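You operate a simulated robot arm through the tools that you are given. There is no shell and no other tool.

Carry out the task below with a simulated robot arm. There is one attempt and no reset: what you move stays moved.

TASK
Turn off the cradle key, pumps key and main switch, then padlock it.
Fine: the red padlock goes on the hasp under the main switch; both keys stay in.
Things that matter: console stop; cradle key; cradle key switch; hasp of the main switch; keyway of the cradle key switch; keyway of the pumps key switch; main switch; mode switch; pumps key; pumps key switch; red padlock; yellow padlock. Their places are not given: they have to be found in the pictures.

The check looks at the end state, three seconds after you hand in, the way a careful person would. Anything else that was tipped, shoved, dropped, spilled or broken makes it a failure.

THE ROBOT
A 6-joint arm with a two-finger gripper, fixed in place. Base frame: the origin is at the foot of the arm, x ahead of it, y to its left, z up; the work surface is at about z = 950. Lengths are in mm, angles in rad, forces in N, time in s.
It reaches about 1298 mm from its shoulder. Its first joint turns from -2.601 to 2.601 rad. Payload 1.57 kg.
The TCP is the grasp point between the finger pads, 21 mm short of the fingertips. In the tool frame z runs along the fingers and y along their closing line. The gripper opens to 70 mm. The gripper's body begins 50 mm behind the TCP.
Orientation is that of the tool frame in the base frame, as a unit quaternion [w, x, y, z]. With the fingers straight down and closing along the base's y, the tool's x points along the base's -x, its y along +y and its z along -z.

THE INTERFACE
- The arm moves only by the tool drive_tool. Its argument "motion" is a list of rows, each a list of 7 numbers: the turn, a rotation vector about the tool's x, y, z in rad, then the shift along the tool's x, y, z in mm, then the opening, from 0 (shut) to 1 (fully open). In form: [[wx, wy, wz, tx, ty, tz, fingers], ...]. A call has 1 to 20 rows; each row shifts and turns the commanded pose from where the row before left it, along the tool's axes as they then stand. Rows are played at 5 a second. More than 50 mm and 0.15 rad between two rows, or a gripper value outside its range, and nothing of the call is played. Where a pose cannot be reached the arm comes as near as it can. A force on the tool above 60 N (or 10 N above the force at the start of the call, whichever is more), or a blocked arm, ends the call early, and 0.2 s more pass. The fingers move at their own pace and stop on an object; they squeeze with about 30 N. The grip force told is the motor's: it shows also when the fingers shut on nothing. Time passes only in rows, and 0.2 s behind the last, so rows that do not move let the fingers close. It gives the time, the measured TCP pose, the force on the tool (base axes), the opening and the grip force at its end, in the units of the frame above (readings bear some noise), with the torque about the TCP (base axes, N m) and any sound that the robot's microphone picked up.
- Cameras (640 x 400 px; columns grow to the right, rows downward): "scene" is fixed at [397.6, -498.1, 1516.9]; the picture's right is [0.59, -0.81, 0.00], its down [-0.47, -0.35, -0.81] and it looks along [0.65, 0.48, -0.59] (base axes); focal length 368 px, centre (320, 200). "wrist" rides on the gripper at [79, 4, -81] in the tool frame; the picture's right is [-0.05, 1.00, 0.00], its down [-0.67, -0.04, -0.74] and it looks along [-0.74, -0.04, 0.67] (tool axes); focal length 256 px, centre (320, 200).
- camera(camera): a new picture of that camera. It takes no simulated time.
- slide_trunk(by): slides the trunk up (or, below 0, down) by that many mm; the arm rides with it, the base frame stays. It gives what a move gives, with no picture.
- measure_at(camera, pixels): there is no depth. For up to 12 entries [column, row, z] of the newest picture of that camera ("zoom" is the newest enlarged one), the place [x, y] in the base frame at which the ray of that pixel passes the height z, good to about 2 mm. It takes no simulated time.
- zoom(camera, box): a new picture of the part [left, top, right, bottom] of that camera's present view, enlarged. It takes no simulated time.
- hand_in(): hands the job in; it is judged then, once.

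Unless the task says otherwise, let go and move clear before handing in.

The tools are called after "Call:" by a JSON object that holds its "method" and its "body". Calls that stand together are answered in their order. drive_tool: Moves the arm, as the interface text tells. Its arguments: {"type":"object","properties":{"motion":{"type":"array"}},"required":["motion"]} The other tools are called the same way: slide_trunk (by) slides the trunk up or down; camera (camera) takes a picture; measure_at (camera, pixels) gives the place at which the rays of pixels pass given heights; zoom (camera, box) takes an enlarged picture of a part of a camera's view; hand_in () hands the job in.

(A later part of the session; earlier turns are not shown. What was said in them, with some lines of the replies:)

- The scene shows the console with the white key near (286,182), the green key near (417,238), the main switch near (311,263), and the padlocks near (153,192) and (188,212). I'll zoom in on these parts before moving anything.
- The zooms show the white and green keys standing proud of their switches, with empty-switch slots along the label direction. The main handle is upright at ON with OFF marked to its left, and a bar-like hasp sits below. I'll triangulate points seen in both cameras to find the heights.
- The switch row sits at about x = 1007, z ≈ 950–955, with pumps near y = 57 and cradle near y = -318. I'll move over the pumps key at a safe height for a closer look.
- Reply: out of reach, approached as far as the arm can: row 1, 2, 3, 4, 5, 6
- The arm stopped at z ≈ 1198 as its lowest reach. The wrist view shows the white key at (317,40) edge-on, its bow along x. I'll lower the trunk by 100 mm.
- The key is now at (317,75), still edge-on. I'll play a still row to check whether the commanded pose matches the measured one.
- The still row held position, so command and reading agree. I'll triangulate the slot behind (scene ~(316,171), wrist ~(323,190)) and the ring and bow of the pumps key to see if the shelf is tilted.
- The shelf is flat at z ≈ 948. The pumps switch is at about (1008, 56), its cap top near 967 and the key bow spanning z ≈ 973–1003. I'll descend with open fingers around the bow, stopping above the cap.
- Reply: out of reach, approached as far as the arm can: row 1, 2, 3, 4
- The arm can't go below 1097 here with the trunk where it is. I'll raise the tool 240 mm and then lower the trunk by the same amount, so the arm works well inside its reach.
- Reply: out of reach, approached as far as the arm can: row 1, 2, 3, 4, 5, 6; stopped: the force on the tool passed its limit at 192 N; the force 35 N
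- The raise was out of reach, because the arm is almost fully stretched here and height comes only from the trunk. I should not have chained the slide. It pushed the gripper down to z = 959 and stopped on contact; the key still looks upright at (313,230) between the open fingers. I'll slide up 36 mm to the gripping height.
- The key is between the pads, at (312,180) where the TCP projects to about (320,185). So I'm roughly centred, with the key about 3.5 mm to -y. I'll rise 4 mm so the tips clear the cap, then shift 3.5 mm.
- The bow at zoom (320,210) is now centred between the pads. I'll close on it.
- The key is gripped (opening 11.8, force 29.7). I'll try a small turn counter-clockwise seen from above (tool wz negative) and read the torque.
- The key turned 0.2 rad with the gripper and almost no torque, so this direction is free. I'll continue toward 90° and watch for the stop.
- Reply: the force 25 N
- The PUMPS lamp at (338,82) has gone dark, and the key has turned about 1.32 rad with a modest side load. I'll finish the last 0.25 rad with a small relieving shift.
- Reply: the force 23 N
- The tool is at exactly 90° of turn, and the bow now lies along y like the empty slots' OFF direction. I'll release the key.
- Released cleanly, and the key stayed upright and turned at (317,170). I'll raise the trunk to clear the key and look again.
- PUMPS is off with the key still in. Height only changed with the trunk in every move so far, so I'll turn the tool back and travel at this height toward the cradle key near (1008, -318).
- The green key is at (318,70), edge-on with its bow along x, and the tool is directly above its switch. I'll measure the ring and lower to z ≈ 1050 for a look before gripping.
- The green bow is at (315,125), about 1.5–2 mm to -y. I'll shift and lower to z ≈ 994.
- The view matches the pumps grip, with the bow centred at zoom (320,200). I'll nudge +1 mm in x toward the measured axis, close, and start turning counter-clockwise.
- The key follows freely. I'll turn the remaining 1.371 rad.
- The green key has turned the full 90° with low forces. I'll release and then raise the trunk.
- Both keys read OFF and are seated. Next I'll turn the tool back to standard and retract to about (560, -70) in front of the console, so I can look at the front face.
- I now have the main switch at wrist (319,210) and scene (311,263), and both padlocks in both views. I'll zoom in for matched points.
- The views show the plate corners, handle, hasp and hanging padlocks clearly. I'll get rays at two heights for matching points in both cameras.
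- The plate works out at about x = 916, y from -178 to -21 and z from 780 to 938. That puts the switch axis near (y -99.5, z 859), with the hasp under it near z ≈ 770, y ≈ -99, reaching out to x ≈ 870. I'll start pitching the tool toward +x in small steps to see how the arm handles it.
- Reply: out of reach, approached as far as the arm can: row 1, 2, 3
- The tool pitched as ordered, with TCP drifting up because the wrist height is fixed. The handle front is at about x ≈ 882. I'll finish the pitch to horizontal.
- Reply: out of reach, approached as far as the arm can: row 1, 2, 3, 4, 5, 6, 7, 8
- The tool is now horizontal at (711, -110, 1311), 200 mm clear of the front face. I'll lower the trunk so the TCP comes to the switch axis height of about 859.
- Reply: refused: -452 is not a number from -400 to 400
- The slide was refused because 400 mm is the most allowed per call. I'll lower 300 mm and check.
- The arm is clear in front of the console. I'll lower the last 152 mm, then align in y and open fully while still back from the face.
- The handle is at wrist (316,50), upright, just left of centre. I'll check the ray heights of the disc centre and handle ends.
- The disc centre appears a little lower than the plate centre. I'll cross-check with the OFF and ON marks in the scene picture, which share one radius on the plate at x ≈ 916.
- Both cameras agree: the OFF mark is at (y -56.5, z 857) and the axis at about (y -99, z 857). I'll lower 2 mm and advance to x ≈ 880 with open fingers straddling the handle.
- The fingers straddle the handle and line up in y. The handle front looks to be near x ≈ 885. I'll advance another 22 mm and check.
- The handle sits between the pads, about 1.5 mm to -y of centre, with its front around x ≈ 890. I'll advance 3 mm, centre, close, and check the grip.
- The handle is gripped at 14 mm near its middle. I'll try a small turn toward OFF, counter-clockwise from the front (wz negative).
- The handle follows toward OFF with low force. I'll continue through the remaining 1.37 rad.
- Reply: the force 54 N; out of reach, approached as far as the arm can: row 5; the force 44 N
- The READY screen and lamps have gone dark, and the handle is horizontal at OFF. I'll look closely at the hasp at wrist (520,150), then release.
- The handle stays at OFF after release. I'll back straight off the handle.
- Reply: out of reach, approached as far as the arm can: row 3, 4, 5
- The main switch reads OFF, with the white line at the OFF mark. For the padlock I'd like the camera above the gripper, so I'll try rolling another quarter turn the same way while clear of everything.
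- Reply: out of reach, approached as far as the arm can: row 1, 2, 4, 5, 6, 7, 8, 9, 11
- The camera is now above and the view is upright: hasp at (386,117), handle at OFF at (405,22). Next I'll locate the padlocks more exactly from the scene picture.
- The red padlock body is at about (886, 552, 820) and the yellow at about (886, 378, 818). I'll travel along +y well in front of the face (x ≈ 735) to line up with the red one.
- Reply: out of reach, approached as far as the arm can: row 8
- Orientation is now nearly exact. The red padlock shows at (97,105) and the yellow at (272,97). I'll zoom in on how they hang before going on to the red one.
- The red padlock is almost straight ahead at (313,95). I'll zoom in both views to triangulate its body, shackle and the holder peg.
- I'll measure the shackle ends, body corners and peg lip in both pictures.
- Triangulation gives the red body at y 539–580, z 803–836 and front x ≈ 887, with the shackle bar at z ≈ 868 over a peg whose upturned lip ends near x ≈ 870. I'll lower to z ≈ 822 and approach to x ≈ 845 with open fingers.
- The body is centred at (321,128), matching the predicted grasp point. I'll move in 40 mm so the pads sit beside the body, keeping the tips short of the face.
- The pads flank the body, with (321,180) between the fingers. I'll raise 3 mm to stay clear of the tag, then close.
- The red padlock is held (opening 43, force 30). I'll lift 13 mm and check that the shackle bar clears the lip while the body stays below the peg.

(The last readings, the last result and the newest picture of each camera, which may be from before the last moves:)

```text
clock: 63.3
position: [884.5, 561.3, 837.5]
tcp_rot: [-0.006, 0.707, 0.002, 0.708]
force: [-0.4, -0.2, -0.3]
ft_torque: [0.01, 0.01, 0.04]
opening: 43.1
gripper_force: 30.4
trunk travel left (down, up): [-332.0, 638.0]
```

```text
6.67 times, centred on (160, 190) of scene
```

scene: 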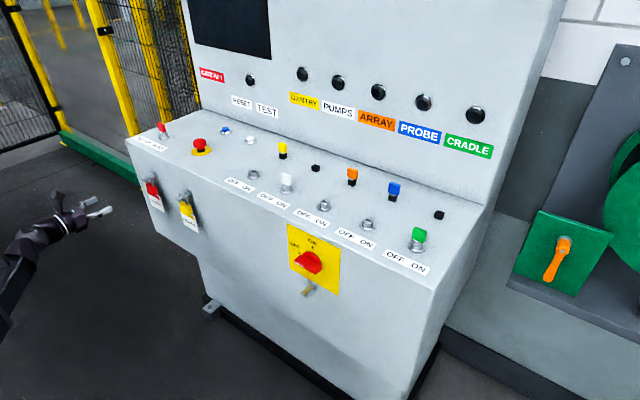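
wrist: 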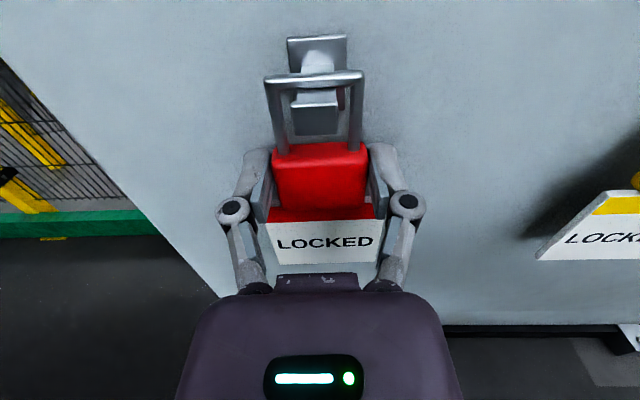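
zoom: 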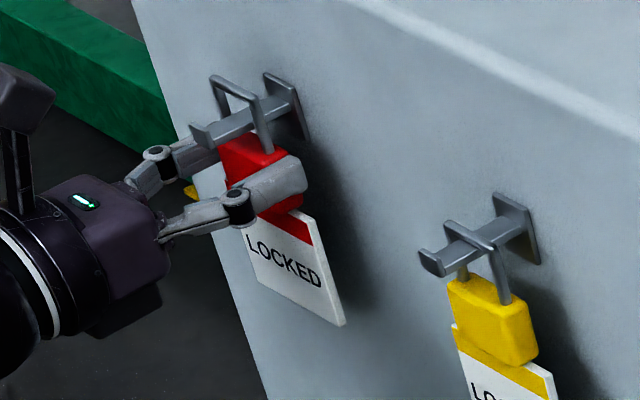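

The bar is lifted clear of the peg, and the lip sits midway between bar and body. I'll pull straight out toward -x in small steps and check the force.

Call:
{"method": "drive_tool", "body": {"motion": [[0, 0, 0, 0, 0, -8, 0.2], [0, 0, 0, 0, 0, -8, 0.2], [0, 0, 0, 0, 0, 0, 0.2]]}}

Call:
{"method": "zoom", "body": {"camera": "wrist", "box": [240, 20, 400, 220]}}

Call:
{"method": "zoom", "body": {"camera": "scene", "box": [130, 160, 190, 220]}}

```text
clock: 64.1
position: [868.7, 560.7, 837.3]
tcp_rot: [-0.005, 0.707, 0.003, 0.707]
force: [-0.2, -0.6, -0.3]
ft_torque: [0.01, 0.03, 0.05]
opening: 43.8
gripper_force: 30.8
trunk travel left (down, up): [-332.0, 638.0]
```

```text
2.00 times, centred on (320, 120) of wrist
```

zoom: 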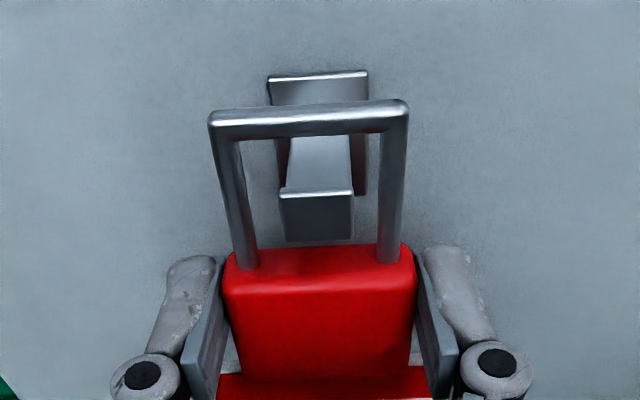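

```text
6.67 times, centred on (160, 190) of scene
```

zoom: 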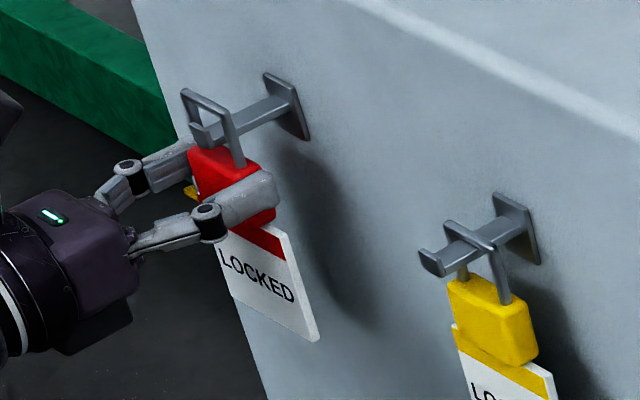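

Still no contact force, and the lip is passing through the shackle window. I'll continue straight out.

Call:
{"method": "drive_tool", "body": {"motion": [[0, 0, 0, 0, 0, -8, 0.2], [0, 0, 0, 0, 0, -8, 0.2], [0, 0, 0, 0, 0, -8, 0.2], [0, 0, 0, 0, 0, -10, 0.2], [0, 0, 0, 0, 0, -20, 0.2], [0, 0, 0, 0, 0, -30, 0.2], [0, 0, 0, 0, 0, -30, 0.2], [0, 0, 0, 0, 0, 0, 0.2]]}}

Call:
{"method": "camera", "body": {"camera": "wrist"}}

Call:
{"method": "zoom", "body": {"camera": "scene", "box": [90, 150, 210, 260]}}

```text
clock: 65.9
position: [753.7, 559.3, 838.4]
tcp_rot: [-0.005, 0.707, 0.003, 0.707]
force: [-0.7, 1.0, -0.3]
ft_torque: [-0.01, 0.06, 0.04]
opening: 43.2
gripper_force: 29.9
trunk travel left (down, up): [-332.0, 638.0]
```

```text
taken
```

wrist: 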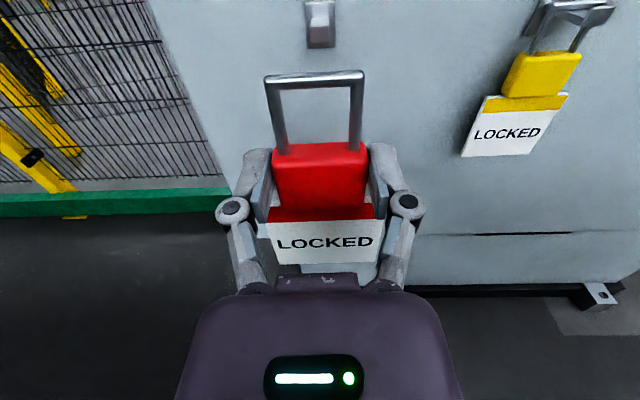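

```text
3.64 times, centred on (150, 205) of scene
```

zoom: 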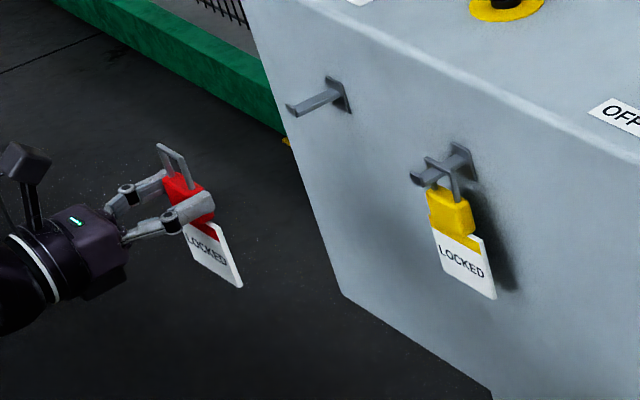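

The padlock is free and held level. I'll carry it along -y at x ≈ 765, clear of the yellow padlock, to line up with the main switch hasp.

Call:
{"method": "drive_tool", "body": {"motion": [[0, 0, 0, 0, 0, 12, 0.2], [0, 0, 0, 0, 40, 0, 0.2], [0, 0, 0, 0, 40, 0, 0.2], [0, 0, 0, 0, 40, 0, 0.2], [0, 0, 0, 0, 40, 0, 0.2], [0, 0, 0, 0, 40, 0, 0.2], [0, 0, 0, 0, 40, 0, 0.2], [0, 0, 0, 0, 40, 0, 0.2], [0, 0, 0, 0, 40, 0, 0.2], [0, 0, 0, 0, 40, 0, 0.2], [0, 0, 0, 0, 40, 0, 0.2], [0, 0, 0, 0, 40, 0, 0.2], [0, 0, 0, 0, 40, 0, 0.2]]}}

Call:
{"method": "camera", "body": {"camera": "scene"}}

```text
clock: 68.7
position: [771.4, 77.9, 835.8]
tcp_rot: [-0.006, 0.708, 0.003, 0.706]
force: [0.8, 0.3, -0.7]
ft_torque: [0.01, 0.03, -0.03]
opening: 43.3
gripper_force: 30.5
trunk travel left (down, up): [-332.0, 638.0]
```

```text
taken
```

scene: 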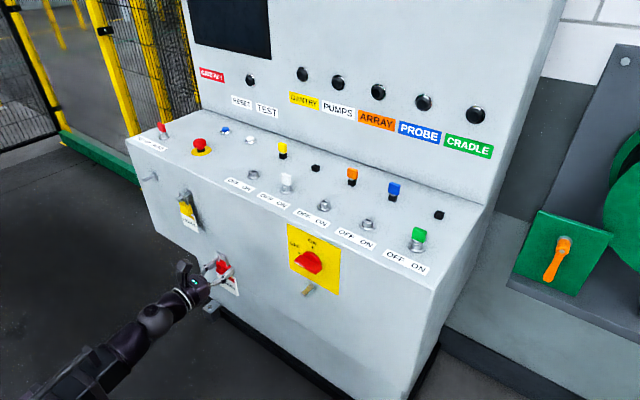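

The carry is going well. I'll continue the remaining 177 mm along -y.

Call:
{"method": "drive_tool", "body": {"motion": [[0, 0, 0, 0, 40, 0, 0.2], [0, 0, 0, 0, 40, 0, 0.2], [0, 0, 0, 0, 40, 0, 0.2], [0, 0, 0, 0, 40, 0, 0.2], [0, 0, 0, 0, 17, 0, 0.2], [0, 0, 0, 0, 0, 0, 0.2]]}}

Call:
{"method": "slide_trunk", "body": {"by": -60}}

Call:
{"method": "camera", "body": {"camera": "wrist"}}

Call:
{"method": "camera", "body": {"camera": "scene"}}

```text
clock: 70.1
position: [773.5, -97.5, 838.0]
tcp_rot: [-0.005, 0.707, 0.003, 0.707]
force: [0.3, 0.1, -0.6]
ft_torque: [0.01, 0.0, 0.04]
opening: 43.3
gripper_force: 30.0
trunk travel left (down, up): [-332.0, 638.0]
```

```text
clock: 71.1
position: [772.6, -99.4, 776.4]
tcp_rot: [-0.005, 0.707, 0.003, 0.707]
force: [0.3, 0.1, -1.3]
ft_torque: [0.0, -0.01, 0.01]
opening: 43.2
gripper_force: 30.8
trunk travel left (down, up): [-272.0, 698.0]
```

```text
taken
```

wrist: 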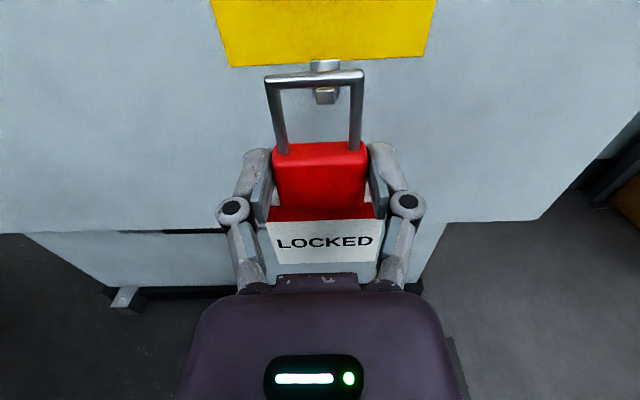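

```text
taken
```

scene: 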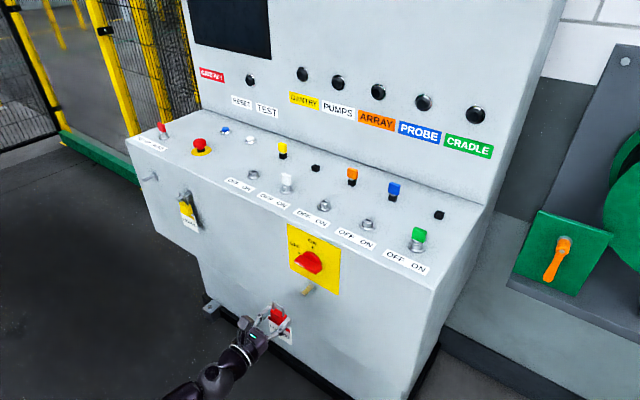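

The hasp lip is visible through the shackle window at wrist (326,96) and at scene (308,291). I'll zoom and triangulate it precisely.

Call:
{"method": "zoom", "body": {"camera": "wrist", "box": [260, 40, 380, 160]}}

Call:
{"method": "zoom", "body": {"camera": "scene", "box": [285, 265, 335, 310]}}

```text
3.33 times, centred on (320, 100) of wrist
```

zoom: 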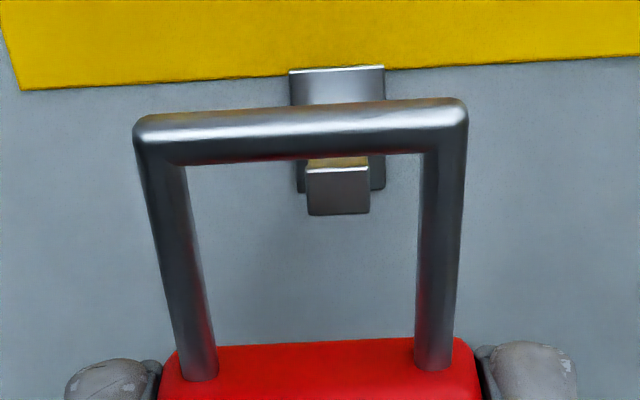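

```text
8.89 times, centred on (310, 288) of scene
```

zoom: 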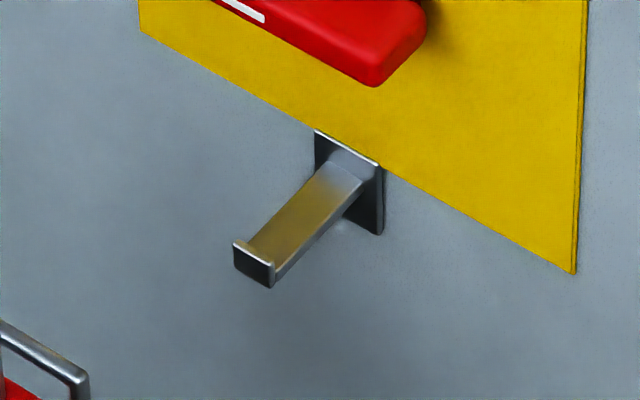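

I'll measure matching lip corners and the base plate top in both views.

Call:
{"method": "measure_at", "body": {"camera": "scene", "pixels": [[300.33, 292.95, 780], [300.33, 292.95, 750], [304.83, 295.31, 780], [304.83, 295.31, 750], [300.4, 295.9, 770], [300.4, 295.9, 740], [304.4, 297.9, 770], [304.4, 297.9, 740], [309.4, 280.2, 790], [309.4, 280.2, 760], [317.1, 284.1, 790], [317.1, 284.1, 760]]}}

Call:
{"method": "measure_at", "body": {"camera": "wrist", "pixels": [[315.8, 90.1, 780], [315.8, 90.1, 750], [335, 90.4, 780], [335, 90.4, 750], [317, 104.5, 770], [317, 104.5, 740], [334.7, 103.9, 770], [334.7, 103.9, 740], [311, 61.3, 790], [311, 61.3, 760], [339.2, 59.8, 790], [339.2, 59.8, 760]]}}

Call:
{"method": "measure_at", "body": {"camera": "wrist", "pixels": [[266, 78, 820], [363, 74, 820], [320, 76, 820], [320, 185, 776]]}}

```text
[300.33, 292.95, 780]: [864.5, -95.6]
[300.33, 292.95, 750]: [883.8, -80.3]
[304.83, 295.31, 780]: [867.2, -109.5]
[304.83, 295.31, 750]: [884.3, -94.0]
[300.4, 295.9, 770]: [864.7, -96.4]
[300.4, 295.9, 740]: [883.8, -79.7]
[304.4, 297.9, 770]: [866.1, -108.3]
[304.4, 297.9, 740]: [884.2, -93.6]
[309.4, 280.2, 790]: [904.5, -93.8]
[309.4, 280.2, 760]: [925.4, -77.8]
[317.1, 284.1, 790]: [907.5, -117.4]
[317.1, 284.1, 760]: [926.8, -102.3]
```

```text
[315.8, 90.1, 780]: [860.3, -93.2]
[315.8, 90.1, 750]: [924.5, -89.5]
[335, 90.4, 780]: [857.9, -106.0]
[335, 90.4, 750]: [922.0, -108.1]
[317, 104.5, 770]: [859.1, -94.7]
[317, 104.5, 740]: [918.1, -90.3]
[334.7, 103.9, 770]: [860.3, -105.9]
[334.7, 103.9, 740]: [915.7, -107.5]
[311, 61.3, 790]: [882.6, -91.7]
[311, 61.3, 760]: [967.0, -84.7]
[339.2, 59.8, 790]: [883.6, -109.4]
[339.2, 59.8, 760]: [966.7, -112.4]
```

```text
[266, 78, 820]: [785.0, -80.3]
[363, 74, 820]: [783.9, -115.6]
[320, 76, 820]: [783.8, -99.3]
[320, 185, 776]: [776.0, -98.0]
```

The hasp lip spans z ≈ 766–775 and y ≈ -106 to -93, with its front at x ≈ 868. The padlock's window spans from TCP+12 to TCP+40, so I want TCP z ≈ 744.5. I'll lower 32 mm, shift 1.5 mm in -y, and advance to just before the lip.

Call:
{"method": "slide_trunk", "body": {"by": -32}}

Call:
{"method": "drive_tool", "body": {"motion": [[0, 0, 0, 0, 1, 25, 0.2], [0, 0, 0, 0, 0.5, 25, 0.2], [0, 0, 0, 0, 0, 20, 0.2], [0, 0, 0, 0, 0, 0, 0.2]]}}

Call:
{"method": "zoom", "body": {"camera": "wrist", "box": [240, 20, 400, 220]}}

Call:
{"method": "zoom", "body": {"camera": "scene", "box": [270, 250, 350, 340]}}

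```text
clock: 71.8
position: [774.6, -97.6, 745.5]
tcp_rot: [-0.006, 0.707, 0.003, 0.707]
force: [0.7, -0.6, -0.7]
ft_torque: [0.0, 0.0, -0.02]
opening: 43.0
gripper_force: 29.8
trunk travel left (down, up): [-240.0, 730.0]
```

```text
clock: 72.8
position: [844.8, -97.5, 744.7]
tcp_rot: [-0.006, 0.707, 0.005, 0.707]
force: [1.5, -0.2, -1.1]
ft_torque: [0.01, 0.0, 0.0]
opening: 43.2
gripper_force: 30.1
trunk travel left (down, up): [-240.0, 730.0]
```

```text
2.00 times, centred on (320, 120) of wrist
```

zoom: 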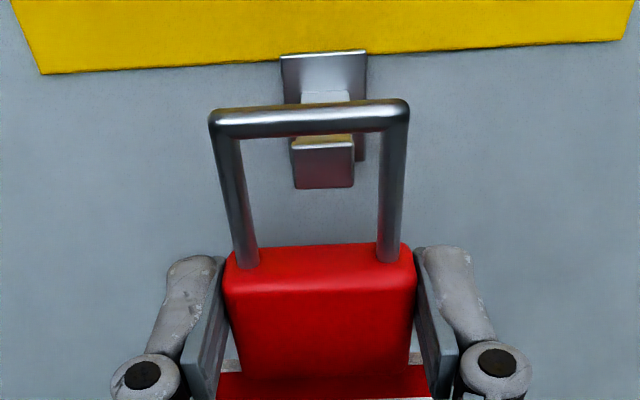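

```text
4.44 times, centred on (310, 295) of scene
```

zoom: 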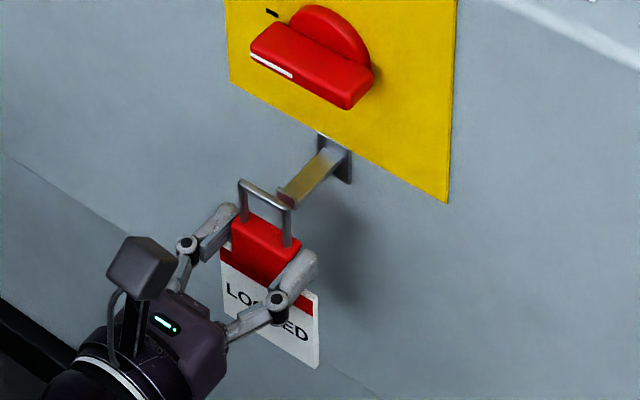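

The lip sits about 2 mm right of the shackle centre in the view, at zoom x 322 versus 312. I'll correct 1.5 mm and advance 16 mm so it enters the window.

Call:
{"method": "drive_tool", "body": {"motion": [[0, 0, 0, 0, 1.5, 0, 0.2], [0, 0, 0, 0, 0, 8, 0.2], [0, 0, 0, 0, 0, 8, 0.2], [0, 0, 0, 0, 0, 0, 0.2]]}}

Call:
{"method": "zoom", "body": {"camera": "wrist", "box": [240, 20, 400, 220]}}

Call:
{"method": "zoom", "body": {"camera": "scene", "box": [280, 260, 340, 320]}}

```text
clock: 73.8
position: [859.8, -98.7, 745.1]
tcp_rot: [-0.006, 0.707, 0.003, 0.707]
force: [-0.3, -0.5, -1.0]
ft_torque: [-0.04, 0.03, 0.01]
opening: 43.2
gripper_force: 29.7
trunk travel left (down, up): [-240.0, 730.0]
```

```text
2.00 times, centred on (320, 120) of wrist
```

zoom: 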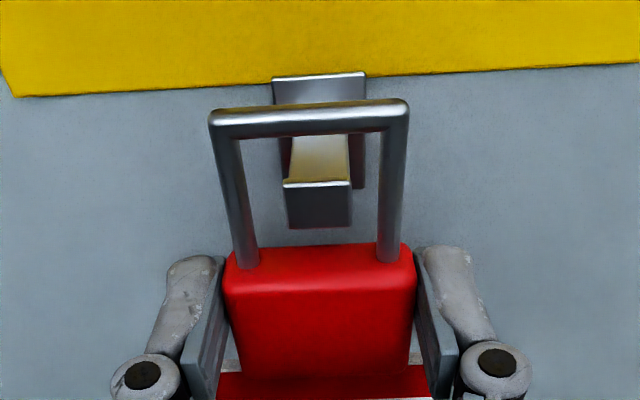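

```text
6.67 times, centred on (310, 290) of scene
```

zoom: 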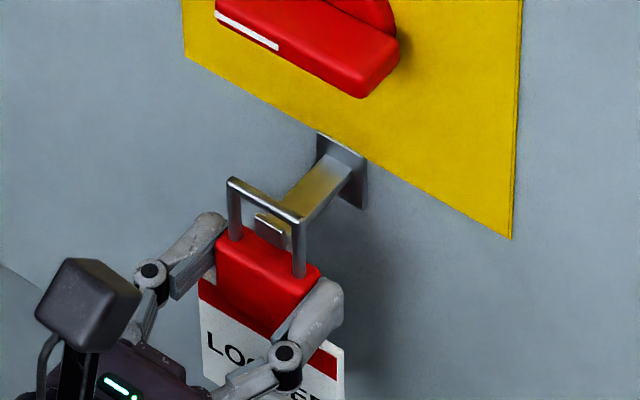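

The lip is now through the window with no contact force. I'll advance another 21 mm to bring the bar to mid-peg.

Call:
{"method": "drive_tool", "body": {"motion": [[0, 0, 0, 0, 0, 7, 0.2], [0, 0, 0, 0, 0, 7, 0.2], [0, 0, 0, 0, 0, 7, 0.2], [0, 0, 0, 0, 0, 0, 0.2]]}}

Call:
{"method": "zoom", "body": {"camera": "wrist", "box": [240, 20, 400, 220]}}

Call:
{"method": "zoom", "body": {"camera": "scene", "box": [280, 260, 340, 320]}}

```text
clock: 74.8
position: [881.5, -100.2, 744.7]
tcp_rot: [-0.005, 0.707, 0.002, 0.707]
force: [0.6, 0.2, -0.4]
ft_torque: [-0.03, 0.02, -0.02]
opening: 43.4
gripper_force: 30.2
trunk travel left (down, up): [-240.0, 730.0]
```

```text
2.00 times, centred on (320, 120) of wrist
```

zoom: 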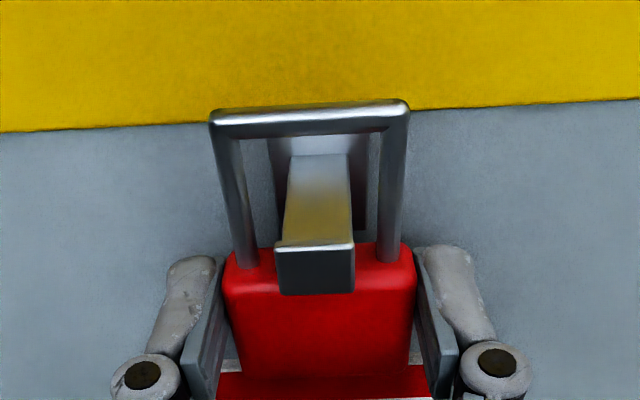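

```text
6.67 times, centred on (310, 290) of scene
```

zoom: 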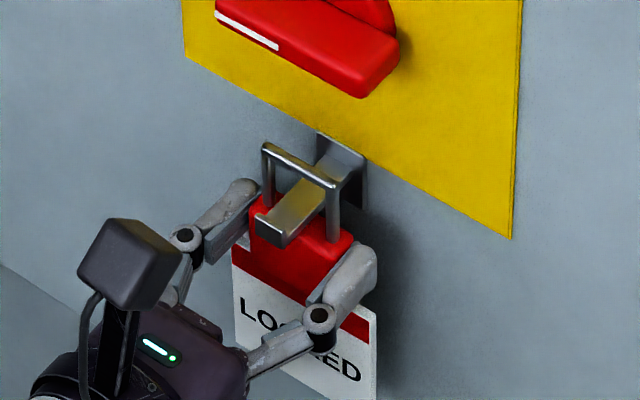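

This view matches the one from the lifted state on the holder almost exactly. I'll lower 12 mm to set the bar on the peg.

Call:
{"method": "slide_trunk", "body": {"by": -12}}

Call:
{"method": "zoom", "body": {"camera": "wrist", "box": [240, 20, 400, 220]}}

Call:
{"method": "zoom", "body": {"camera": "scene", "box": [280, 260, 340, 320]}}

```text
clock: 75.5
position: [881.7, -99.4, 732.9]
tcp_rot: [-0.006, 0.707, 0.003, 0.707]
force: [-0.5, -0.1, -1.5]
ft_torque: [0.01, 0.02, -0.01]
opening: 43.2
gripper_force: 29.9
trunk travel left (down, up): [-228.0, 742.0]
```

```text
2.00 times, centred on (320, 120) of wrist
```

zoom: 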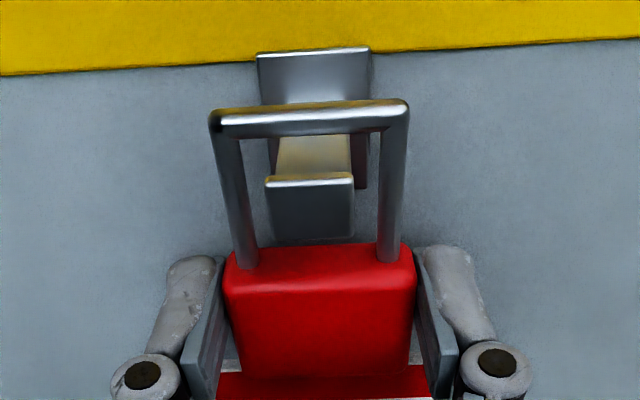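

```text
6.67 times, centred on (310, 290) of scene
```

zoom: 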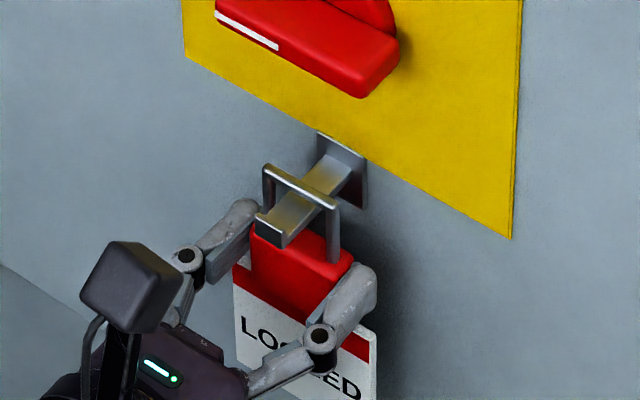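

There is no contact yet; compared with the resting view, about 1.5–2 mm remains. I'll lower 1.5 mm more.

Call:
{"method": "slide_trunk", "body": {"by": -1.5}}

```text
clock: 76.0
position: [880.7, -99.6, 730.5]
tcp_rot: [-0.005, 0.707, 0.003, 0.707]
force: [-0.8, 0.5, -0.5]
ft_torque: [0.0, 0.01, 0.01]
opening: 43.5
gripper_force: 29.9
trunk travel left (down, up): [-227.0, 743.0]
```

Contact force is still near zero, so I'll lower another 1 mm.

Call:
{"method": "slide_trunk", "body": {"by": -1}}

Call:
{"method": "zoom", "body": {"camera": "wrist", "box": [240, 20, 400, 220]}}

Call:
{"method": "zoom", "body": {"camera": "scene", "box": [290, 270, 330, 310]}}

```text
clock: 76.5
position: [881.6, -98.5, 730.0]
tcp_rot: [-0.005, 0.707, 0.002, 0.707]
force: [-0.2, -0.1, -0.9]
ft_torque: [0.0, 0.01, 0.02]
opening: 43.5
gripper_force: 30.4
trunk travel left (down, up): [-226.0, 744.0]
```

```text
2.00 times, centred on (320, 120) of wrist
```

zoom: 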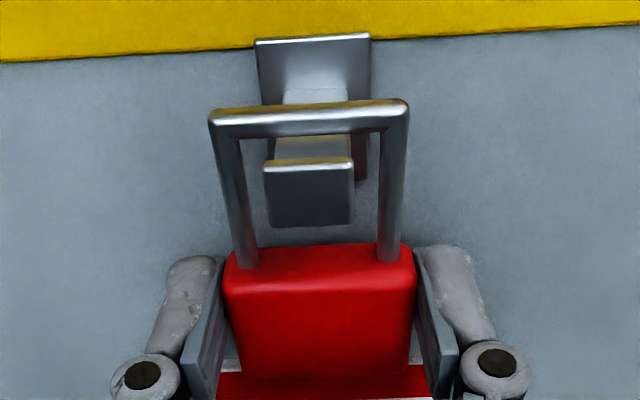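

```text
10.00 times, centred on (310, 290) of scene
```

zoom: 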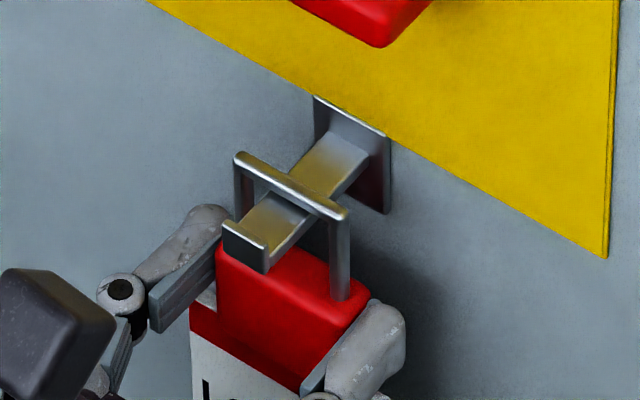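

The lip row now matches the resting view, and the bar looks almost on the peg. I'll go 1 mm more to feel contact.

Call:
{"method": "slide_trunk", "body": {"by": -1}}

Call:
{"method": "slide_trunk", "body": {"by": -1}}

Call:
{"method": "zoom", "body": {"camera": "scene", "box": [290, 270, 330, 310]}}

```text
clock: 77.0
position: [881.3, -99.3, 729.4]
tcp_rot: [-0.004, 0.707, 0.002, 0.707]
force: [-0.3, -0.4, -0.9]
ft_torque: [0.01, 0.03, 0.02]
opening: 43.4
gripper_force: 29.9
trunk travel left (down, up): [-225.0, 745.0]
```

```text
clock: 77.5
position: [881.5, -99.0, 729.4]
tcp_rot: [-0.005, 0.707, 0.004, 0.707]
force: [3.2, -0.7, 7.2]
ft_torque: [-0.08, 0.03, -0.01]
opening: 43.3
gripper_force: 30.1
trunk travel left (down, up): [-224.0, 746.0]
```

```text
10.00 times, centred on (310, 290) of scene
```

zoom: 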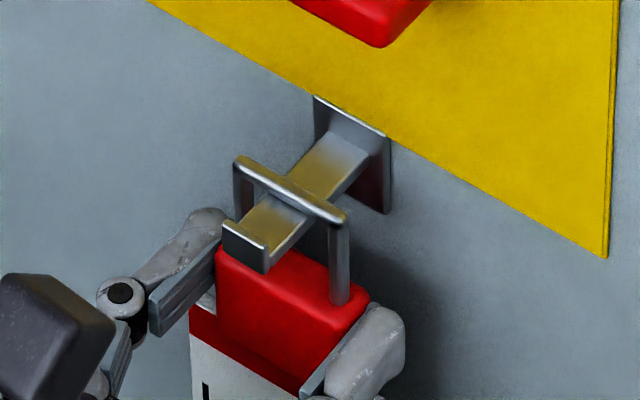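

The bar is resting on the peg (Fz rose to +7 N). I'll open the fingers.

Call:
{"method": "drive_tool", "body": {"motion": [[0, 0, 0, 0, 0, 0, 0.7], [0, 0, 0, 0, 0, 0, 0.8], [0, 0, 0, 0, 0, 0, 1], [0, 0, 0, 0, 0, 0, 1], [0, 0, 0, 0, 0, 0, 1]]}}

Call:
{"method": "camera", "body": {"camera": "wrist"}}

Call:
{"method": "zoom", "body": {"camera": "scene", "box": [270, 250, 350, 340]}}

```text
clock: 78.7
position: [881.6, -99.9, 729.4]
tcp_rot: [-0.005, 0.707, 0.003, 0.707]
force: [-0.7, -0.3, -0.2]
ft_torque: [-0.02, 0.0, -0.01]
opening: 69.9
gripper_force: 0.0
trunk travel left (down, up): [-224.0, 746.0]
```

```text
taken
```

wrist: 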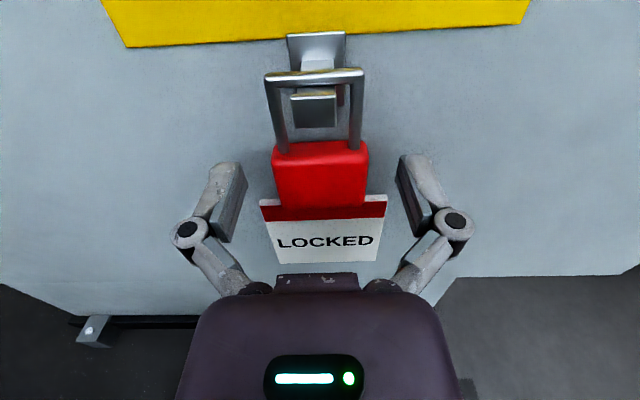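

```text
4.44 times, centred on (310, 295) of scene
```

zoom: 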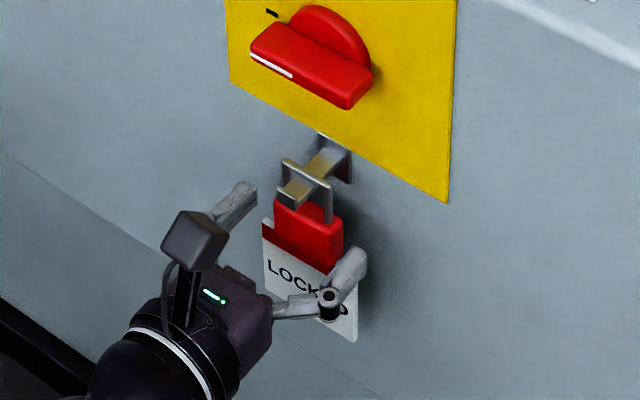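

The padlock hangs on the hasp on its own, and the fingers are clear on both sides. I'll back straight out.

Call:
{"method": "drive_tool", "body": {"motion": [[0, 0, 0, 0, 0, -12, 1], [0, 0, 0, 0, 0, -20, 1], [0, 0, 0, 0, 0, -30, 1], [0, 0, 0, 0, 0, -30, 1], [0, 0, 0, 0, 0, -30, 1], [0, 0, 0, 0, 0, 0, 1]]}}

Call:
{"method": "camera", "body": {"camera": "wrist"}}

Call:
{"method": "camera", "body": {"camera": "scene"}}

Call:
{"method": "zoom", "body": {"camera": "scene", "box": [260, 210, 360, 340]}}

Call:
{"method": "zoom", "body": {"camera": "scene", "box": [230, 140, 450, 270]}}

Call:
{"method": "zoom", "body": {"camera": "scene", "box": [110, 100, 250, 240]}}

```text
clock: 80.1
position: [758.6, -101.3, 728.2]
tcp_rot: [-0.005, 0.707, 0.004, 0.707]
force: [-0.1, 0.3, -0.3]
ft_torque: [-0.03, 0.0, -0.03]
opening: 69.8
gripper_force: 0.1
trunk travel left (down, up): [-224.0, 746.0]
```

```text
taken
```

wrist: 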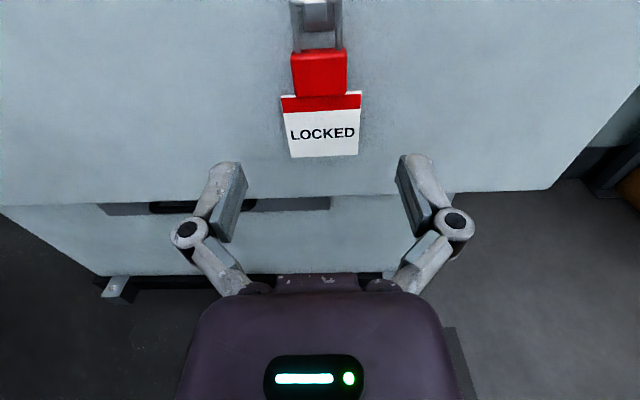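

```text
taken
```

scene: 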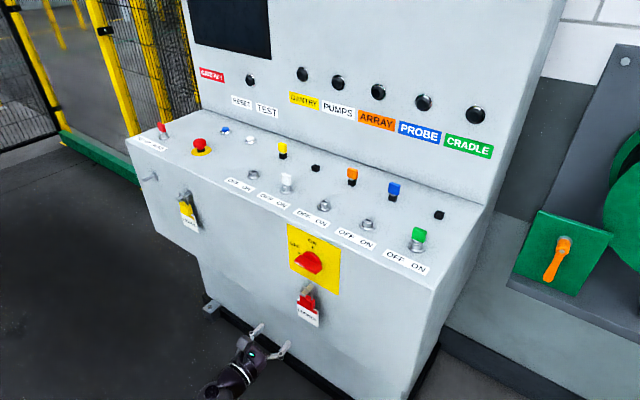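

```text
3.08 times, centred on (310, 275) of scene
```

zoom: 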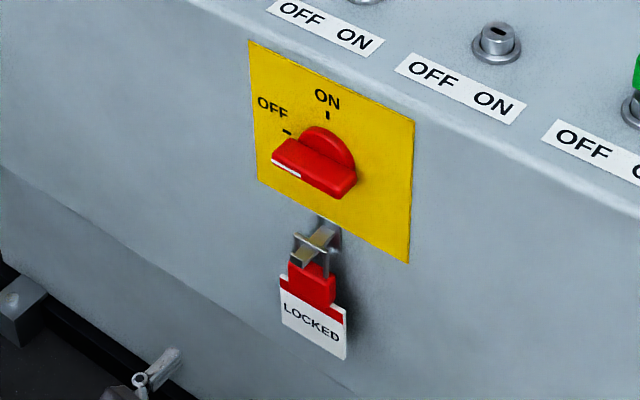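

```text
2.91 times, centred on (340, 205) of scene
```

zoom: 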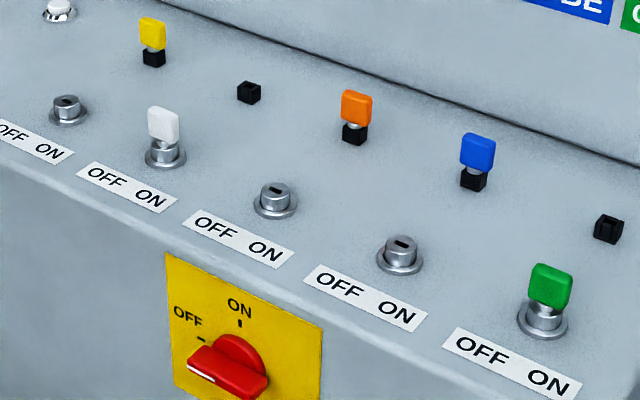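

```text
2.86 times, centred on (180, 170) of scene
```

zoom: 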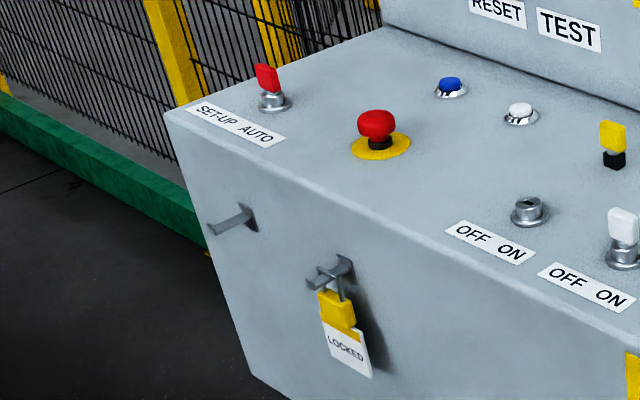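

Everything reads as wanted. Both keys are turned to OFF and still in, the main handle's white line is at OFF, and the screen and lamps are dark. The red padlock hangs on the main switch hasp at (307,300). The yellow padlock, mode switch and console stop are untouched, and the arm is clear with its fingers open, so I'm handing in.

Call:
{"method": "hand_in", "body": {}}

```text
The job is handed in.
```

The cradle key, pumps key and main switch are all off, and the red padlock is on the hasp under the main switch. I've handed the job in; no verdict came back with it.

- **Keys:** both were turned 90° to OFF and are still in their switches. The PUMPS lamp went dark as its key turned. The CRADLE lamp was already dark before I started, so for that key I relied on its position.
- **Main switch:** the white line on the handle points to OFF. The READY screen and the remaining lamps went dark.
- **Padlock:** the red padlock hangs freely on the hasp. I felt its bar rest on the peg before letting go.
- **Not touched:** the yellow padlock, the mode switch and the console stop look the same as at the start.

**One mishap:** early on I lowered the trunk too far over the pumps key, and the gripper pressed down with about 192 N before it stopped. It may have pressed on the console top or the key. Nothing looked damaged afterwards, and the key turned normally.
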